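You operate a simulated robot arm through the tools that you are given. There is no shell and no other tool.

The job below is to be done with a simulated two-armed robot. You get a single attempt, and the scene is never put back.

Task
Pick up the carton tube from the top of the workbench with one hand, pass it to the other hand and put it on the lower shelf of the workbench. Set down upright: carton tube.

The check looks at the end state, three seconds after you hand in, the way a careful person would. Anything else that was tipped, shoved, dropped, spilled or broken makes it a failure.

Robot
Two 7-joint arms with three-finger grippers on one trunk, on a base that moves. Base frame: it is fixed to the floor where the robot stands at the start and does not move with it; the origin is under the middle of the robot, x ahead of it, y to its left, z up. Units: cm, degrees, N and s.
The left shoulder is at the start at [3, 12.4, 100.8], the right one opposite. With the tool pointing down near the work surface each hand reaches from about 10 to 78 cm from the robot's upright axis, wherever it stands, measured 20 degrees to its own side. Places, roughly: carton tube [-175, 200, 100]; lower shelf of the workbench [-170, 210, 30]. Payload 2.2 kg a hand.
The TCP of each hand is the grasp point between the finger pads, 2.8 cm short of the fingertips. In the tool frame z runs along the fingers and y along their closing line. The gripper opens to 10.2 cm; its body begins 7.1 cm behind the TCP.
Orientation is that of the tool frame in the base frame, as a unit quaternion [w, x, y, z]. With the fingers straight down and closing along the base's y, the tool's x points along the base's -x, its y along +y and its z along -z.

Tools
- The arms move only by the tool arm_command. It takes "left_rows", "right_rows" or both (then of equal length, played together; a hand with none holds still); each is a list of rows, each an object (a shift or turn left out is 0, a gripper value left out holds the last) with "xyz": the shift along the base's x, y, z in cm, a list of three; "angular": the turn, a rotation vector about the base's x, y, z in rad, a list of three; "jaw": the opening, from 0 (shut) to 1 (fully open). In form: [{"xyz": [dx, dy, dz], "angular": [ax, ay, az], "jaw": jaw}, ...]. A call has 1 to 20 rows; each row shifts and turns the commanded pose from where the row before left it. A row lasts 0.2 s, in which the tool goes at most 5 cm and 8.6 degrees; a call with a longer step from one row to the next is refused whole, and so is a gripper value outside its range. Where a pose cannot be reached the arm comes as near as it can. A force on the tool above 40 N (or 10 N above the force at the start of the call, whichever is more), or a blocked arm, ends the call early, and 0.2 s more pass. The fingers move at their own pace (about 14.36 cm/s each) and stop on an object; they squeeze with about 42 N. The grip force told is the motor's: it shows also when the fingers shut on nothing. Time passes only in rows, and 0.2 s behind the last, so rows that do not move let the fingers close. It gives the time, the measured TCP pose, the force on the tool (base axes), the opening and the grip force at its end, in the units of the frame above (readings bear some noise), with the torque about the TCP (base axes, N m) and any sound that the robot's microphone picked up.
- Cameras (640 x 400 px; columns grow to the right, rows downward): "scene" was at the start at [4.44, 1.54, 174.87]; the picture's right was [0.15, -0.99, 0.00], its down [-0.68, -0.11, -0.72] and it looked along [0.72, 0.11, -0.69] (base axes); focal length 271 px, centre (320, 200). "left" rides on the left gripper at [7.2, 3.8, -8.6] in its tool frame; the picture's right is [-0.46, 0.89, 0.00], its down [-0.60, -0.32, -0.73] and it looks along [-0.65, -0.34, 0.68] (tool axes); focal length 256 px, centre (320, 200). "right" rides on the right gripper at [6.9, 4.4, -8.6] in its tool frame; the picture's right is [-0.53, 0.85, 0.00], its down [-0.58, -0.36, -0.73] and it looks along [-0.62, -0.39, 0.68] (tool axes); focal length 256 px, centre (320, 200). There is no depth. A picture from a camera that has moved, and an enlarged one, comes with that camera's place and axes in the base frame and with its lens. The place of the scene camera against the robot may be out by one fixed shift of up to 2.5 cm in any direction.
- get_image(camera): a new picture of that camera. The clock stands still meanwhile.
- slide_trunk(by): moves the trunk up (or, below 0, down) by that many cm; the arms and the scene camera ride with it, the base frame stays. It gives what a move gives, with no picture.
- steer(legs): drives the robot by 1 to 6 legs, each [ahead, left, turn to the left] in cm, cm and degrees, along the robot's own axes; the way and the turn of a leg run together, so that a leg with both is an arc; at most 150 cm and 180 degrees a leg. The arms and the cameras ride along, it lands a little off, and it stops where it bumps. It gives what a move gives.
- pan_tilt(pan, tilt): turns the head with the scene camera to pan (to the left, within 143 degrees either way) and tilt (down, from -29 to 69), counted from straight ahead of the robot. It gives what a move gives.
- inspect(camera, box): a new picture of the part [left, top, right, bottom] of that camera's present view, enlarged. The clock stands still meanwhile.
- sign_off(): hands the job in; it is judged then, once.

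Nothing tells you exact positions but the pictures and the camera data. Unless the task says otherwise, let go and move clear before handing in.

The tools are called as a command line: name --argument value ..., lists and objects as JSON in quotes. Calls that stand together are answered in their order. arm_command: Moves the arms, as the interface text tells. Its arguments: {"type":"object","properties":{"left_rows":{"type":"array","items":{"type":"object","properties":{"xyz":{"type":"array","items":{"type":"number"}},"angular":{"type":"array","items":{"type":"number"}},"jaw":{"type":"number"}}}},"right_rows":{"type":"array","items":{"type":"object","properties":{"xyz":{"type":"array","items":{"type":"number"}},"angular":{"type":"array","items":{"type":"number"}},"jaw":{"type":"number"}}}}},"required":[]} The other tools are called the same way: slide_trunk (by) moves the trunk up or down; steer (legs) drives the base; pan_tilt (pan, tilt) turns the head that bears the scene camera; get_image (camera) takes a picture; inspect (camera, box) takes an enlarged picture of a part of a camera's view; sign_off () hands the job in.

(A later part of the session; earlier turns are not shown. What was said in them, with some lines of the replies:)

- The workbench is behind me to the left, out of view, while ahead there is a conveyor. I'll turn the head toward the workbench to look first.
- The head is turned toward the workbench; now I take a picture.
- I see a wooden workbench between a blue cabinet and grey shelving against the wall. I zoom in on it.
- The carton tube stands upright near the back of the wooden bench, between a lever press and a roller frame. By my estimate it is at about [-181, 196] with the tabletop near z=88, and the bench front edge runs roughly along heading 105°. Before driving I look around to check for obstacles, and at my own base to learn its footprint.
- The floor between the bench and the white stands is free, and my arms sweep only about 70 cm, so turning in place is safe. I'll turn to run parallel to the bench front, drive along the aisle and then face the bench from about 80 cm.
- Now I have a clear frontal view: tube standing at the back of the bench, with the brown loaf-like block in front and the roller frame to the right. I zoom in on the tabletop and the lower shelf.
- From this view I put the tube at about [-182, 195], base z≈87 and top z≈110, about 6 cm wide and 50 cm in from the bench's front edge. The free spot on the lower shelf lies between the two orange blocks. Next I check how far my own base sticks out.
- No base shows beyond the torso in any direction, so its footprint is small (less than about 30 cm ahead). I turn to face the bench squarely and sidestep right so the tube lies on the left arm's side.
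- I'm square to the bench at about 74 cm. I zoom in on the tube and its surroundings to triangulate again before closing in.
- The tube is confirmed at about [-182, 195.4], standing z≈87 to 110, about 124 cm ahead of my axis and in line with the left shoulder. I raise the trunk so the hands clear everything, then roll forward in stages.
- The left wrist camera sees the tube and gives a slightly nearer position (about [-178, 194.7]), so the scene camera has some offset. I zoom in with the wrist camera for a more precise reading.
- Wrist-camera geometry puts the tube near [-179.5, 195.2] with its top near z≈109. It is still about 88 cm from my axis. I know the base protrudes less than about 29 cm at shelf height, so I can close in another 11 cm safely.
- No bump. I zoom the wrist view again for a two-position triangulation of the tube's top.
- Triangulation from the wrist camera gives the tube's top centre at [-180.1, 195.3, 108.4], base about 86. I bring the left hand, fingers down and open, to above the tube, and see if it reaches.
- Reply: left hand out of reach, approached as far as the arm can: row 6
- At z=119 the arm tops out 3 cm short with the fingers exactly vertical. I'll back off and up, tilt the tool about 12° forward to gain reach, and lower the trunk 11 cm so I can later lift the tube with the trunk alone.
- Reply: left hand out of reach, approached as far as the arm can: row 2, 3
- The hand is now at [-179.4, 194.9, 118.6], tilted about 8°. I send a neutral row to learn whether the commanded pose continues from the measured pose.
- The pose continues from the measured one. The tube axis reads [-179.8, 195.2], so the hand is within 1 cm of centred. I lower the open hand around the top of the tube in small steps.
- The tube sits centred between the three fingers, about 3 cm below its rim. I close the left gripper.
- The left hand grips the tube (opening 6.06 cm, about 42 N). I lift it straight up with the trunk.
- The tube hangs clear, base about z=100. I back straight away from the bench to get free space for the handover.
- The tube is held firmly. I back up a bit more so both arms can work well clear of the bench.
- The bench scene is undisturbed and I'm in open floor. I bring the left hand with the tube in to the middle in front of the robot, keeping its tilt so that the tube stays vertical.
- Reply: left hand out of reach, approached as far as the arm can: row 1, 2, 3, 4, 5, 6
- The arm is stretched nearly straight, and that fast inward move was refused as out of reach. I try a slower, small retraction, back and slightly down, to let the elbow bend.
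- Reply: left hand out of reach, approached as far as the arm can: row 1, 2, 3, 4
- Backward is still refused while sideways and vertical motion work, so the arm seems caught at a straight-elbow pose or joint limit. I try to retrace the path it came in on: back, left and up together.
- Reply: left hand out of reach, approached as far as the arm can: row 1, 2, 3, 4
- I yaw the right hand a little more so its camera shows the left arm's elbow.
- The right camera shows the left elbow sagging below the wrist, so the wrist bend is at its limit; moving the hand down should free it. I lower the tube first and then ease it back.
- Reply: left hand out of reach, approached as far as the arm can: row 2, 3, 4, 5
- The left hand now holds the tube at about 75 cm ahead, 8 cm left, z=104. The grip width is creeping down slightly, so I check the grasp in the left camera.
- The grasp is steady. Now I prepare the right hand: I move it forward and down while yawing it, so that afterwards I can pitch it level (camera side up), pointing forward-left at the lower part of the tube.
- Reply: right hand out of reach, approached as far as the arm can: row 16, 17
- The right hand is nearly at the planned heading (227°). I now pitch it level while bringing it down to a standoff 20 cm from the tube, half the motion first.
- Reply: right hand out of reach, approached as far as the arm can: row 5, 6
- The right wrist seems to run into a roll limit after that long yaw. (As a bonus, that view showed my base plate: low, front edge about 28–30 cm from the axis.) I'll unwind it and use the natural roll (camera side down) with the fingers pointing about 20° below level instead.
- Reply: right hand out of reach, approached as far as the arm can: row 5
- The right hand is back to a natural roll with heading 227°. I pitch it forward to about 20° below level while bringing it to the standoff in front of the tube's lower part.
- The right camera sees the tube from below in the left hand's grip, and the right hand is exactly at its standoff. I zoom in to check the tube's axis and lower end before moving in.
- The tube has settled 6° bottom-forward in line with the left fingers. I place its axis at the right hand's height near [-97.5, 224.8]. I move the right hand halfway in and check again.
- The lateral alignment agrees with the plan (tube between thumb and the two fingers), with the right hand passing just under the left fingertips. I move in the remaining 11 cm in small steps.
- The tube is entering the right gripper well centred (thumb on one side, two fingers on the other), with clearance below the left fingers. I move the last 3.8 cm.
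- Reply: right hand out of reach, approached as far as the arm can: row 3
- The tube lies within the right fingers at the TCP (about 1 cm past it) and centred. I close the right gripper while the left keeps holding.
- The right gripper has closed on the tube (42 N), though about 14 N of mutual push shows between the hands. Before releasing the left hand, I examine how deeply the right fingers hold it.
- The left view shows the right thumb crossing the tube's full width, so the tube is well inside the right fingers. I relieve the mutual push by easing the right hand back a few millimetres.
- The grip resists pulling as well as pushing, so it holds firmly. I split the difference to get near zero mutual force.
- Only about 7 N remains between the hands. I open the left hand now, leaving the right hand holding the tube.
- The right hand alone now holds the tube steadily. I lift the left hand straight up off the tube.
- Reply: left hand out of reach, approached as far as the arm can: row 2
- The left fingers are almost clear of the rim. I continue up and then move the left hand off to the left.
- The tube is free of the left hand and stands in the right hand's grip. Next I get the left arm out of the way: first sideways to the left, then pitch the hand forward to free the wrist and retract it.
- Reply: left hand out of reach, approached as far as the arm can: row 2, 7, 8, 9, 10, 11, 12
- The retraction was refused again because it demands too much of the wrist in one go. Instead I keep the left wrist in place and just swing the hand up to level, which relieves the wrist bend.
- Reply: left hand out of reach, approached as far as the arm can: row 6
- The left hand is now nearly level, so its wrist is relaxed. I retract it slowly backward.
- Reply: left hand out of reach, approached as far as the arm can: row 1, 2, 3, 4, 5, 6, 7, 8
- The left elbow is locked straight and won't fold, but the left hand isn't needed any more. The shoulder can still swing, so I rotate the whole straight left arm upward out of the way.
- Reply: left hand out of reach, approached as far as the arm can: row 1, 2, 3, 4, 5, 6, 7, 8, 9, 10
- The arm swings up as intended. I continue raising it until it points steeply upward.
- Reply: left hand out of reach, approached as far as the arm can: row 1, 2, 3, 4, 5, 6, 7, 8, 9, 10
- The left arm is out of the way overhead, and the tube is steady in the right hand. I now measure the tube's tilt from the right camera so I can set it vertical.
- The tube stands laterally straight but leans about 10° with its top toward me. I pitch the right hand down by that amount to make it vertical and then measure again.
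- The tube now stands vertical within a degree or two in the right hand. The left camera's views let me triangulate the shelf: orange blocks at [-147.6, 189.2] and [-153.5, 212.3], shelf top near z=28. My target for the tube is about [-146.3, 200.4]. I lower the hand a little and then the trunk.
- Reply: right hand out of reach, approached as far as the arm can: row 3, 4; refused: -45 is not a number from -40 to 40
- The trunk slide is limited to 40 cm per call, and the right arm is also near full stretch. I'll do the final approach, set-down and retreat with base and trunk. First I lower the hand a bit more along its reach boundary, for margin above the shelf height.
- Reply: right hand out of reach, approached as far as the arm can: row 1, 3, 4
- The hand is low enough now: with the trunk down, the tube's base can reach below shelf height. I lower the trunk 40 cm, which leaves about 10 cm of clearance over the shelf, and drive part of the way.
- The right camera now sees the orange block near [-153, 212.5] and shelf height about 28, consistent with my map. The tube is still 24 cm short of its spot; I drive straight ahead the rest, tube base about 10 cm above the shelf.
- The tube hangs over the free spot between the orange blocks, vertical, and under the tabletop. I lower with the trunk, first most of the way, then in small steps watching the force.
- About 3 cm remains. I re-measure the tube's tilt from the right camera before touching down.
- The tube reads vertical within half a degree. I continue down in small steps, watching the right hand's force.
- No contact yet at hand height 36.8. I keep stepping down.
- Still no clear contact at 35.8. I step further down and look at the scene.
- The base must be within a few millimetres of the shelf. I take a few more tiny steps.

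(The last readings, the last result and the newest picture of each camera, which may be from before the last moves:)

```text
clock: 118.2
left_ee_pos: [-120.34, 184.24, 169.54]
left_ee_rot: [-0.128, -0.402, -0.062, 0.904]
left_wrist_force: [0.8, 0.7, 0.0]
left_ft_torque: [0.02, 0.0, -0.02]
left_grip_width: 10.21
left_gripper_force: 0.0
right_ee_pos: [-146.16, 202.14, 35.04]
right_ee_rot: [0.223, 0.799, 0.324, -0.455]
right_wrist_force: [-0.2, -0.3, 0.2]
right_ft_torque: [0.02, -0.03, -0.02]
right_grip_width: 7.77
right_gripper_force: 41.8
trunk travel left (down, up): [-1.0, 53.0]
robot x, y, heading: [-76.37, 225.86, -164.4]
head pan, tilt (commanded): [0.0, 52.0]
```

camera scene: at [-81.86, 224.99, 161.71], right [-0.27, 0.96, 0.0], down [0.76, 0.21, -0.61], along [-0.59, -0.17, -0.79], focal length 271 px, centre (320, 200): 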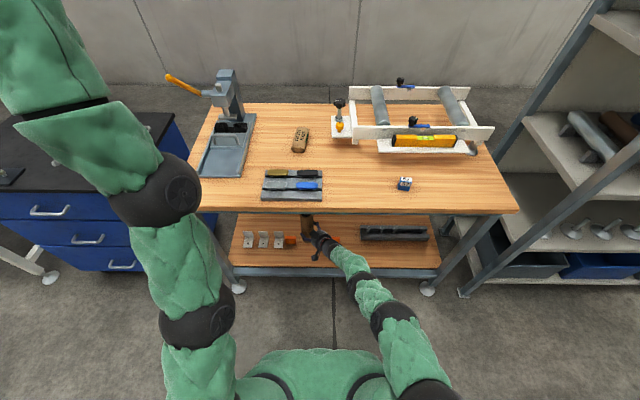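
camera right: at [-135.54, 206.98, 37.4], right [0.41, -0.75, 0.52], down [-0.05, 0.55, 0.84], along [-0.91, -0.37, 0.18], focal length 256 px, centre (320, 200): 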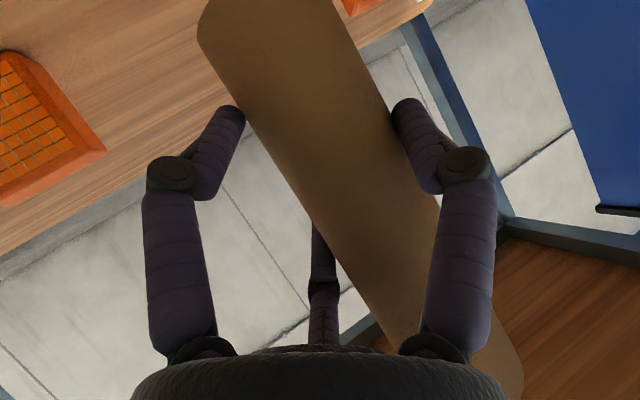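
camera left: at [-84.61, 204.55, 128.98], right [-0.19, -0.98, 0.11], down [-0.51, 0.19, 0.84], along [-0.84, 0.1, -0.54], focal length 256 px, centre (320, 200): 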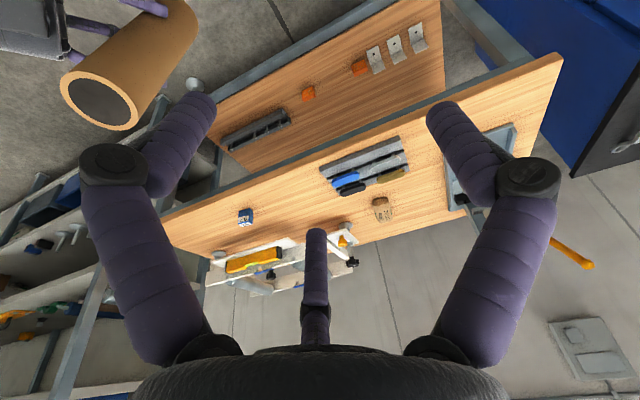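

Still no load. I use the remaining trunk travel carefully.

slide_trunk --by -0.4

slide_trunk --by -0.3

get_image --camera "right"

```text
clock: 118.8
left_ee_pos: [-120.16, 184.3, 169.14]
left_ee_rot: [-0.128, -0.403, -0.063, 0.904]
left_wrist_force: [0.2, 0.6, -0.4]
left_ft_torque: [0.02, -0.05, -0.04]
left_grip_width: 10.2
left_gripper_force: 0.1
right_ee_pos: [-146.05, 202.22, 34.43]
right_ee_rot: [0.223, 0.799, 0.324, -0.456]
right_wrist_force: [0.4, -0.5, -1.4]
right_ft_torque: [0.06, -0.03, -0.01]
right_grip_width: 7.77
right_gripper_force: 41.4
trunk travel left (down, up): [-0.6, 53.4]
robot x, y, heading: [-76.9, 226.05, -164.7]
head pan, tilt (commanded): [0.0, 52.0]
```

```text
clock: 119.3
left_ee_pos: [-120.42, 184.19, 168.95]
left_ee_rot: [-0.127, -0.403, -0.062, 0.904]
left_wrist_force: [1.1, -0.2, 0.6]
left_ft_torque: [-0.05, -0.01, 0.0]
left_grip_width: 10.23
left_gripper_force: 0.1
right_ee_pos: [-146.13, 202.22, 34.18]
right_ee_rot: [0.223, 0.798, 0.324, -0.456]
right_wrist_force: [-1.0, 0.7, -1.2]
right_ft_torque: [0.02, -0.01, 0.02]
right_grip_width: 7.78
right_gripper_force: 42.1
trunk travel left (down, up): [-0.3, 53.7]
robot x, y, heading: [-76.37, 226.17, -164.4]
head pan, tilt (commanded): [0.0, 52.0]
```

```text
taken
camera right: at [-135.51, 206.98, 32.65], right [0.41, -0.75, 0.52], down [-0.05, 0.55, 0.84], along [-0.91, -0.37, 0.18], focal length 256 px, centre (320, 200)
```

right: 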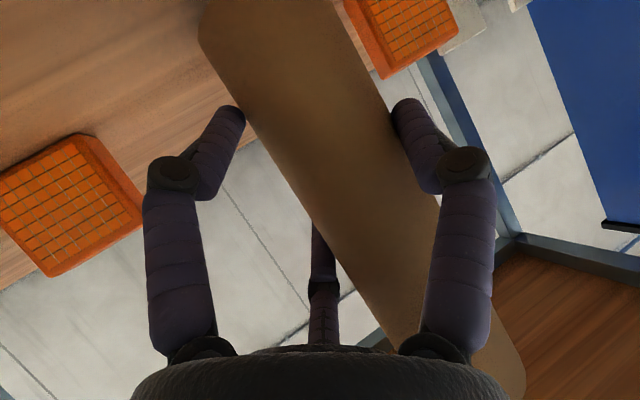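

No contact yet; the tube's base must be near z≈26.4 and the shelf slightly lower than I estimated. I use the last trunk travel, then continue with tiny arm steps downward.

slide_trunk --by -0.3

arm_command --right_rows '[{"xyz": [0.1, 0.2, -0.4]}, {"xyz": [0, 0, 0]}]'

```text
clock: 119.8
left_ee_pos: [-120.27, 184.19, 168.68]
left_ee_rot: [-0.127, -0.403, -0.061, 0.904]
left_wrist_force: [0.4, 0.2, -0.2]
left_ft_torque: [0.01, 0.0, 0.01]
left_grip_width: 10.2
left_gripper_force: 0.0
right_ee_pos: [-146.11, 202.13, 33.99]
right_ee_rot: [0.223, 0.798, 0.325, -0.455]
right_wrist_force: [0.1, 0.7, -0.9]
right_ft_torque: [0.02, 0.0, -0.01]
right_grip_width: 7.74
right_gripper_force: 42.9
trunk travel left (down, up): [0.0, 54.0]
robot x, y, heading: [-76.51, 225.89, -164.3]
head pan, tilt (commanded): [0.0, 52.0]
```

```text
clock: 120.4
left_ee_pos: [-120.29, 184.32, 168.56]
left_ee_rot: [-0.128, -0.403, -0.062, 0.904]
left_wrist_force: [-0.2, -0.2, -0.9]
left_ft_torque: [0.01, 0.0, -0.05]
left_grip_width: 10.19
left_gripper_force: 0.0
right_ee_pos: [-145.94, 202.57, 33.5]
right_ee_rot: [0.222, 0.799, 0.324, -0.455]
right_wrist_force: [0.0, 0.2, -1.2]
right_ft_torque: [0.01, 0.01, 0.02]
right_grip_width: 7.76
right_gripper_force: 42.0
trunk travel left (down, up): [0.0, 54.0]
robot x, y, heading: [-76.64, 226.3, -164.5]
head pan, tilt (commanded): [0.0, 52.0]
```

A fresh triangulation puts the block's centre at z≈28.1, so the shelf is near z≈25.6 and contact should come within millimetres. I continue with small downward steps.

arm_command --right_rows '[{"xyz": [0.1, 0.2, -0.3]}, {"xyz": [0, 0, 0]}]'

arm_command --right_rows '[{"xyz": [0.1, 0.2, -0.3]}, {"xyz": [0, 0, 0]}]'

```text
clock: 121.0
left_ee_pos: [-120.34, 184.29, 168.52]
left_ee_rot: [-0.128, -0.403, -0.063, 0.904]
left_wrist_force: [-0.7, 1.2, -0.4]
left_ft_torque: [-0.02, 0.02, 0.03]
left_grip_width: 10.21
left_gripper_force: 0.1
right_ee_pos: [-145.83, 202.75, 33.27]
right_ee_rot: [0.224, 0.798, 0.325, -0.455]
right_wrist_force: [1.3, 0.3, -0.6]
right_ft_torque: [0.05, -0.01, -0.01]
right_grip_width: 7.78
right_gripper_force: 41.6
trunk travel left (down, up): [0.0, 54.0]
robot x, y, heading: [-76.81, 226.24, -164.3]
head pan, tilt (commanded): [0.0, 52.0]
```

```text
clock: 121.6
left_ee_pos: [-120.31, 184.26, 168.47]
left_ee_rot: [-0.128, -0.403, -0.062, 0.904]
left_wrist_force: [-0.2, 0.1, 0.9]
left_ft_torque: [-0.02, -0.01, 0.0]
left_grip_width: 10.22
left_gripper_force: 0.0
right_ee_pos: [-145.88, 202.81, 33.31]
right_ee_rot: [0.223, 0.799, 0.324, -0.455]
right_wrist_force: [-0.2, 0.3, -0.2]
right_ft_torque: [0.04, 0.03, 0.02]
right_grip_width: 7.76
right_gripper_force: 42.6
right hand out of reach, approached as far as the arm can: row 1
trunk travel left (down, up): [0.0, 54.0]
robot x, y, heading: [-76.49, 226.47, -164.3]
head pan, tilt (commanded): [0.0, 52.0]
```

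One step was refused at the reach boundary. I follow the boundary better: slightly more backward for each step down.

arm_command --right_rows '[{"xyz": [0.25, 0.15, -0.3]}, {"xyz": [0, 0, 0]}]'

arm_command --right_rows '[{"xyz": [0.2, 0.4, -0.3]}, {"xyz": [0, 0, 0]}]'

```text
clock: 122.2
left_ee_pos: [-120.27, 184.25, 168.65]
left_ee_rot: [-0.127, -0.403, -0.062, 0.904]
left_wrist_force: [-0.2, 0.0, -0.3]
left_ft_torque: [0.04, 0.05, -0.01]
left_grip_width: 10.23
left_gripper_force: 0.0
right_ee_pos: [-145.59, 202.97, 33.11]
right_ee_rot: [0.223, 0.799, 0.324, -0.456]
right_wrist_force: [0.2, 0.2, 2.3]
right_ft_torque: [-0.08, -0.08, 0.0]
right_grip_width: 7.75
right_gripper_force: 41.8
trunk travel left (down, up): [0.0, 54.0]
robot x, y, heading: [-76.65, 226.14, -164.5]
head pan, tilt (commanded): [0.0, 52.0]
```

```text
clock: 122.8
left_ee_pos: [-120.01, 184.38, 168.72]
left_ee_rot: [-0.128, -0.403, -0.062, 0.904]
left_wrist_force: [0.0, -0.1, 0.0]
left_ft_torque: [-0.02, -0.03, 0.01]
left_grip_width: 10.22
left_gripper_force: 0.1
right_ee_pos: [-145.5, 203.29, 33.05]
right_ee_rot: [0.224, 0.797, 0.324, -0.459]
right_wrist_force: [-0.2, -6.4, 15.6]
right_ft_torque: [-0.82, -0.28, -0.18]
right_grip_width: 7.75
right_gripper_force: 42.0
trunk travel left (down, up): [0.0, 54.0]
robot x, y, heading: [-76.63, 226.07, -164.5]
head pan, tilt (commanded): [0.0, 52.0]
```

Contact: the tube stands on the shelf (15 N upward). I ease the pressure back a little before releasing.

arm_command --right_rows '[{"xyz": [-0.08, -0.2, 0.15]}, {"xyz": [0, 0, 0]}]'

inspect --camera "scene" --box '[270, 190, 370, 260]'

get_image --camera "right"

```text
clock: 123.4
left_ee_pos: [-120.08, 184.21, 168.61]
left_ee_rot: [-0.127, -0.403, -0.061, 0.904]
left_wrist_force: [-0.9, -0.6, -0.6]
left_ft_torque: [-0.02, -0.03, -0.03]
left_grip_width: 10.22
left_gripper_force: 0.0
right_ee_pos: [-145.6, 203.17, 33.15]
right_ee_rot: [0.223, 0.797, 0.325, -0.457]
right_wrist_force: [-1.5, -1.6, 16.3]
right_ft_torque: [-0.47, -0.26, -0.04]
right_grip_width: 7.77
right_gripper_force: 42.4
trunk travel left (down, up): [0.0, 54.0]
robot x, y, heading: [-76.4, 225.61, -164.4]
head pan, tilt (commanded): [0.0, 52.0]
```

```text
5.71 times, centred on (320, 225) of scene
camera zoom: at [-81.57, 225.09, 148.73], right [-0.27, 0.96, 0.0], down [0.76, 0.21, -0.62], along [-0.59, -0.17, -0.79], focal length 1550 px, centre (320, 57)
```

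zoom: 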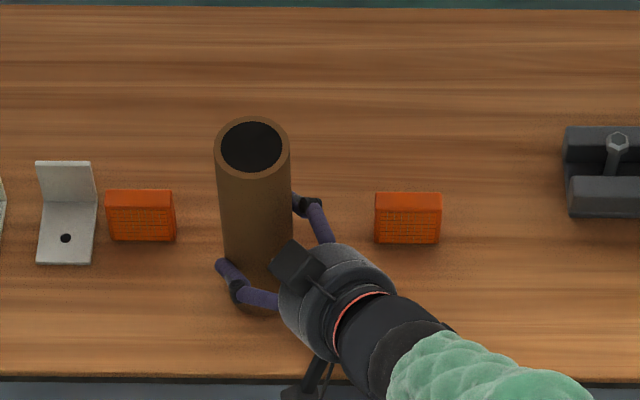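

```text
taken
camera right: at [-134.93, 207.97, 31.52], right [0.41, -0.75, 0.52], down [-0.05, 0.55, 0.84], along [-0.91, -0.37, 0.19], focal length 256 px, centre (320, 200)
```

right: 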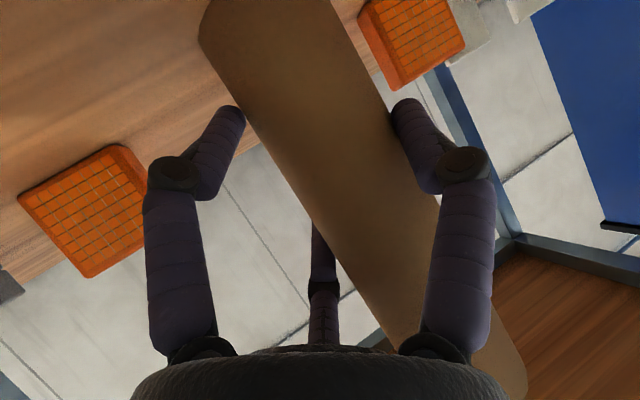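

The tube is down and looks upright. I relieve the vertical load with a tiny trunk lift.

slide_trunk --by 0.15

```text
clock: 123.9
left_ee_pos: [-120.26, 184.22, 168.72]
left_ee_rot: [-0.127, -0.402, -0.061, 0.905]
left_wrist_force: [1.1, 0.3, 1.0]
left_ft_torque: [-0.03, 0.04, 0.0]
left_grip_width: 10.18
left_gripper_force: 0.0
right_ee_pos: [-145.48, 203.27, 33.06]
right_ee_rot: [0.224, 0.797, 0.326, -0.456]
right_wrist_force: [-2.1, 0.6, 11.6]
right_ft_torque: [-0.17, -0.13, -0.05]
right_grip_width: 7.74
right_gripper_force: 41.7
trunk travel left (down, up): [-0.2, 53.8]
robot x, y, heading: [-76.53, 225.95, -164.8]
head pan, tilt (commanded): [0.0, 52.0]
```

slide_trunk --by 0.2

```text
clock: 124.4
left_ee_pos: [-120.19, 184.25, 168.89]
left_ee_rot: [-0.127, -0.402, -0.061, 0.905]
left_wrist_force: [0.3, -0.2, 0.6]
left_ft_torque: [0.0, 0.0, -0.02]
left_grip_width: 10.2
left_gripper_force: 0.0
right_ee_pos: [-145.22, 203.12, 33.1]
right_ee_rot: [0.225, 0.799, 0.326, -0.453]
right_wrist_force: [1.3, 2.9, 6.4]
right_ft_torque: [0.1, -0.21, 0.06]
right_grip_width: 7.74
right_gripper_force: 42.3
trunk travel left (down, up): [-0.4, 53.6]
robot x, y, heading: [-76.53, 226.36, -164.3]
head pan, tilt (commanded): [0.0, 52.0]
```

Residual load is only about 6 N. I open the right hand gently to release the tube.

arm_command --right_rows '[{"jaw": 0.82}, {"jaw": 0.88}, {"jaw": 0.94}, {"jaw": 1}, {"jaw": 1}]'

inspect --camera "scene" --box '[270, 190, 370, 260]'

get_image --camera "right"

```text
clock: 125.6
left_ee_pos: [-120.22, 184.28, 168.82]
left_ee_rot: [-0.127, -0.402, -0.061, 0.905]
left_wrist_force: [0.3, -0.7, 0.1]
left_ft_torque: [0.0, 0.01, 0.01]
left_grip_width: 10.17
left_gripper_force: 0.1
right_ee_pos: [-145.35, 203.06, 33.22]
right_ee_rot: [0.223, 0.798, 0.324, -0.456]
right_wrist_force: [0.7, 0.6, 0.0]
right_ft_torque: [0.02, 0.03, 0.02]
right_grip_width: 10.18
right_gripper_force: 0.0
trunk travel left (down, up): [-0.4, 53.6]
robot x, y, heading: [-76.72, 225.92, -164.3]
head pan, tilt (commanded): [0.0, 52.0]
```

```text
5.71 times, centred on (320, 225) of scene
camera zoom: at [-81.72, 225.04, 149.07], right [-0.27, 0.96, 0.0], down [0.76, 0.21, -0.62], along [-0.59, -0.17, -0.79], focal length 1550 px, centre (320, 57)
```

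zoom: 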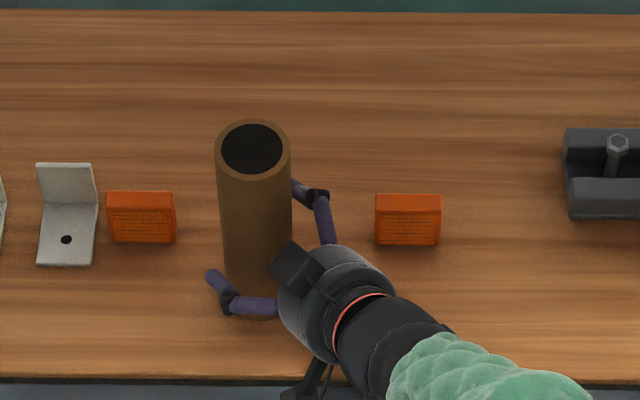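

```text
taken
camera right: at [-134.83, 207.94, 31.71], right [0.41, -0.75, 0.52], down [-0.05, 0.55, 0.84], along [-0.91, -0.37, 0.18], focal length 256 px, centre (320, 200)
```

right: 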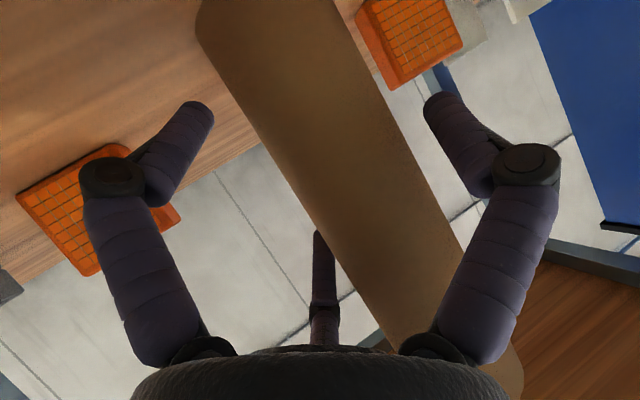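

The tube stands free with even gaps to the fingers. I back the whole robot diagonally along the hand's pointing direction so the fingers slide off cleanly.

steer --legs '[[-4.2, -2.7, 0]]'

get_image --camera "right"

inspect --camera "scene" --box '[240, 180, 400, 280]'

```text
clock: 126.6
left_ee_pos: [-116.83, 188.17, 169.04]
left_ee_rot: [-0.127, -0.402, -0.061, 0.905]
left_wrist_force: [0.7, 0.2, 1.0]
left_ft_torque: [-0.01, -0.01, -0.02]
left_grip_width: 10.21
left_gripper_force: 0.0
right_ee_pos: [-142.23, 207.03, 33.32]
right_ee_rot: [0.223, 0.799, 0.324, -0.455]
right_wrist_force: [-0.1, 0.8, -0.7]
right_ft_torque: [-0.01, -0.03, 0.01]
right_grip_width: 10.19
right_gripper_force: 0.1
trunk travel left (down, up): [-0.4, 53.6]
robot x, y, heading: [-73.38, 229.91, -164.4]
head pan, tilt (commanded): [0.0, 52.0]
```

```text
taken
camera right: at [-131.54, 211.79, 31.76], right [0.41, -0.75, 0.52], down [-0.05, 0.55, 0.84], along [-0.91, -0.37, 0.18], focal length 256 px, centre (320, 200)
```

right: 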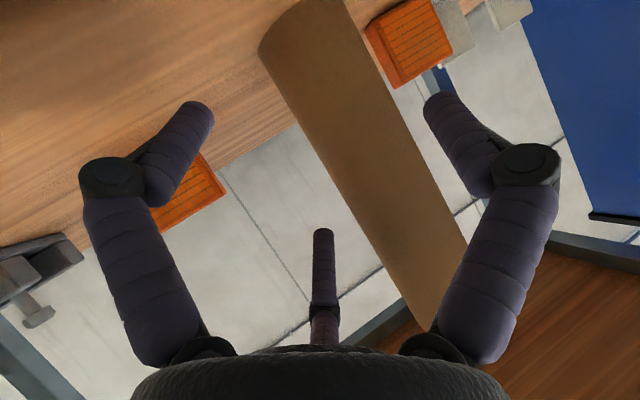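

```text
4.00 times, centred on (320, 230) of scene
camera zoom: at [-78.33, 228.86, 149.07], right [-0.27, 0.96, 0.0], down [0.76, 0.21, -0.62], along [-0.59, -0.16, -0.79], focal length 1085 px, centre (320, 80)
```

zoom: 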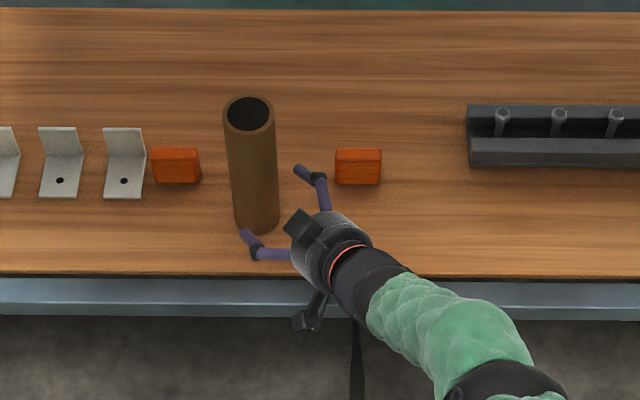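

The tube stands upright on its own and the fingers are nearly off it. I continue backing away along the same line.

steer --legs '[[-10.3, -6.1, 0]]'

get_image --camera "right"

inspect --camera "scene" --box '[220, 160, 420, 300]'

```text
clock: 127.8
left_ee_pos: [-108.69, 196.75, 169.03]
left_ee_rot: [-0.127, -0.401, -0.062, 0.905]
left_wrist_force: [-0.4, 0.9, 0.4]
left_ft_torque: [0.01, -0.03, 0.01]
left_grip_width: 10.21
left_gripper_force: 0.0
right_ee_pos: [-133.92, 215.64, 33.22]
right_ee_rot: [0.224, 0.798, 0.325, -0.455]
right_wrist_force: [-0.3, 0.6, -0.3]
right_ft_torque: [0.01, -0.01, 0.01]
right_grip_width: 10.21
right_gripper_force: 0.0
trunk travel left (down, up): [-0.4, 53.6]
robot x, y, heading: [-64.85, 238.52, -164.5]
head pan, tilt (commanded): [0.0, 52.0]
```

```text
taken
camera right: at [-123.31, 220.36, 31.76], right [0.41, -0.75, 0.52], down [-0.05, 0.55, 0.84], along [-0.91, -0.37, 0.18], focal length 256 px, centre (320, 200)
```

right: 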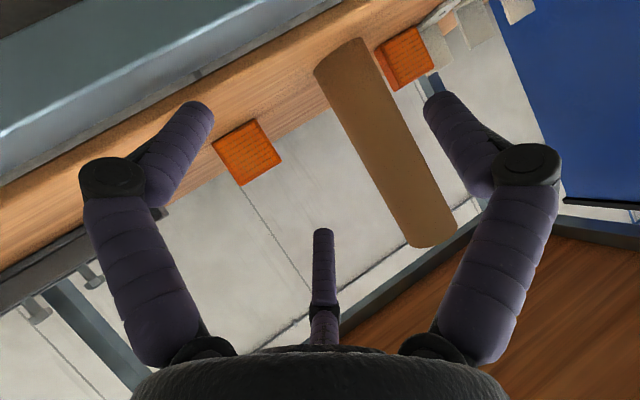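

```text
2.86 times, centred on (320, 230) of scene
camera zoom: at [-70.1, 237.44, 149.07], right [-0.27, 0.96, 0.0], down [0.76, 0.21, -0.62], along [-0.59, -0.17, -0.79], focal length 775 px, centre (320, 114)
```

zoom: 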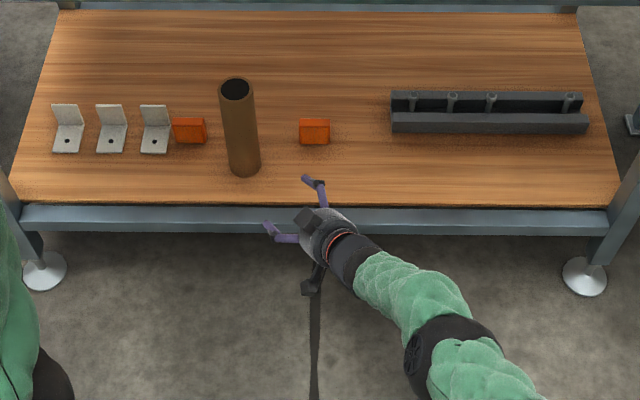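

The tube stands upright on the lower shelf, clear of the hand and the other parts. I raise the trunk a little and drive back to a clear distance.

slide_trunk --by 6

steer --legs '[[-35, 0, 0]]'

get_image --camera "scene"

inspect --camera "scene" --box '[200, 60, 460, 260]'

```text
clock: 128.8
left_ee_pos: [-108.73, 196.55, 175.02]
left_ee_rot: [-0.126, -0.402, -0.061, 0.905]
left_wrist_force: [-0.3, 0.1, -0.2]
left_ft_torque: [0.0, 0.02, -0.02]
left_grip_width: 10.18
left_gripper_force: 0.0
right_ee_pos: [-133.91, 215.58, 39.26]
right_ee_rot: [0.224, 0.798, 0.324, -0.455]
right_wrist_force: [0.5, 0.2, -0.4]
right_ft_torque: [-0.05, -0.01, 0.01]
right_grip_width: 10.18
right_gripper_force: 0.1
trunk travel left (down, up): [-6.4, 47.7]
robot x, y, heading: [-64.89, 238.37, -164.6]
head pan, tilt (commanded): [0.0, 52.0]
```

```text
clock: 131.1
left_ee_pos: [-74.24, 206.18, 174.97]
left_ee_rot: [-0.127, -0.401, -0.062, 0.905]
left_wrist_force: [1.3, 0.1, 0.8]
left_ft_torque: [0.0, -0.06, 0.0]
left_grip_width: 10.23
left_gripper_force: 0.1
right_ee_pos: [-99.52, 224.93, 39.34]
right_ee_rot: [0.223, 0.798, 0.325, -0.455]
right_wrist_force: [0.7, -0.5, 1.0]
right_ft_torque: [-0.02, 0.02, -0.02]
right_grip_width: 10.21
right_gripper_force: 0.1
trunk travel left (down, up): [-6.4, 47.7]
robot x, y, heading: [-30.62, 247.87, -164.5]
head pan, tilt (commanded): [0.0, 52.0]
```

```text
taken
camera scene: at [-35.81, 246.95, 155.07], right [-0.27, 0.96, 0.0], down [0.76, 0.21, -0.62], along [-0.59, -0.17, -0.79], focal length 271 px, centre (320, 200)
```

scene: 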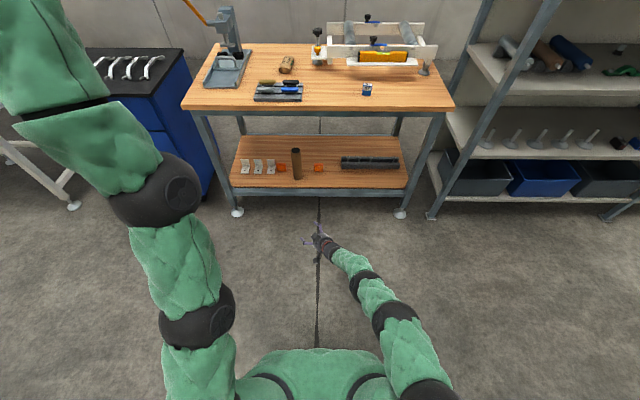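

```text
2.00 times, centred on (330, 160) of scene
camera zoom: at [-35.81, 246.95, 155.07], right [-0.27, 0.96, 0.0], down [0.76, 0.21, -0.62], along [-0.59, -0.17, -0.79], focal length 542 px, centre (300, 280)
```

zoom: 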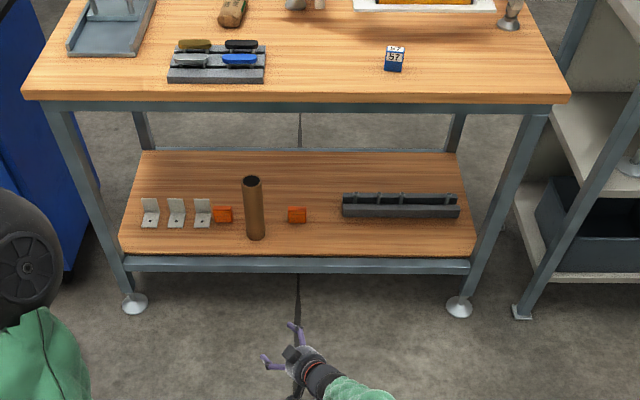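

The tube stands upright on the lower shelf between the orange blocks. The tabletop and shelf items look undisturbed, and both hands are empty and well clear. I hand in the job.

sign_off

```text
The job is handed in.
```

The carton tube is standing upright on the lower shelf of the workbench, in the gap between the two orange blocks. I have handed the job in; I don't have the check's result.

- **Pick-up:** the left hand took the tube by its top and I lifted it straight off the bench with the trunk.
- **Handover:** I backed into open floor, where the right hand gripped the lower half and the left hand let go.
- **Placement:** I lowered it until the force reading showed contact with the shelf, then released it and backed away. In the last pictures it stands upright on its own.

In those pictures the other items on the bench and the shelf look as they were at the start. Both hands are open and well clear. The left arm is still raised nearly straight overhead because its elbow would not fold back after the long reach, so it is parked there.
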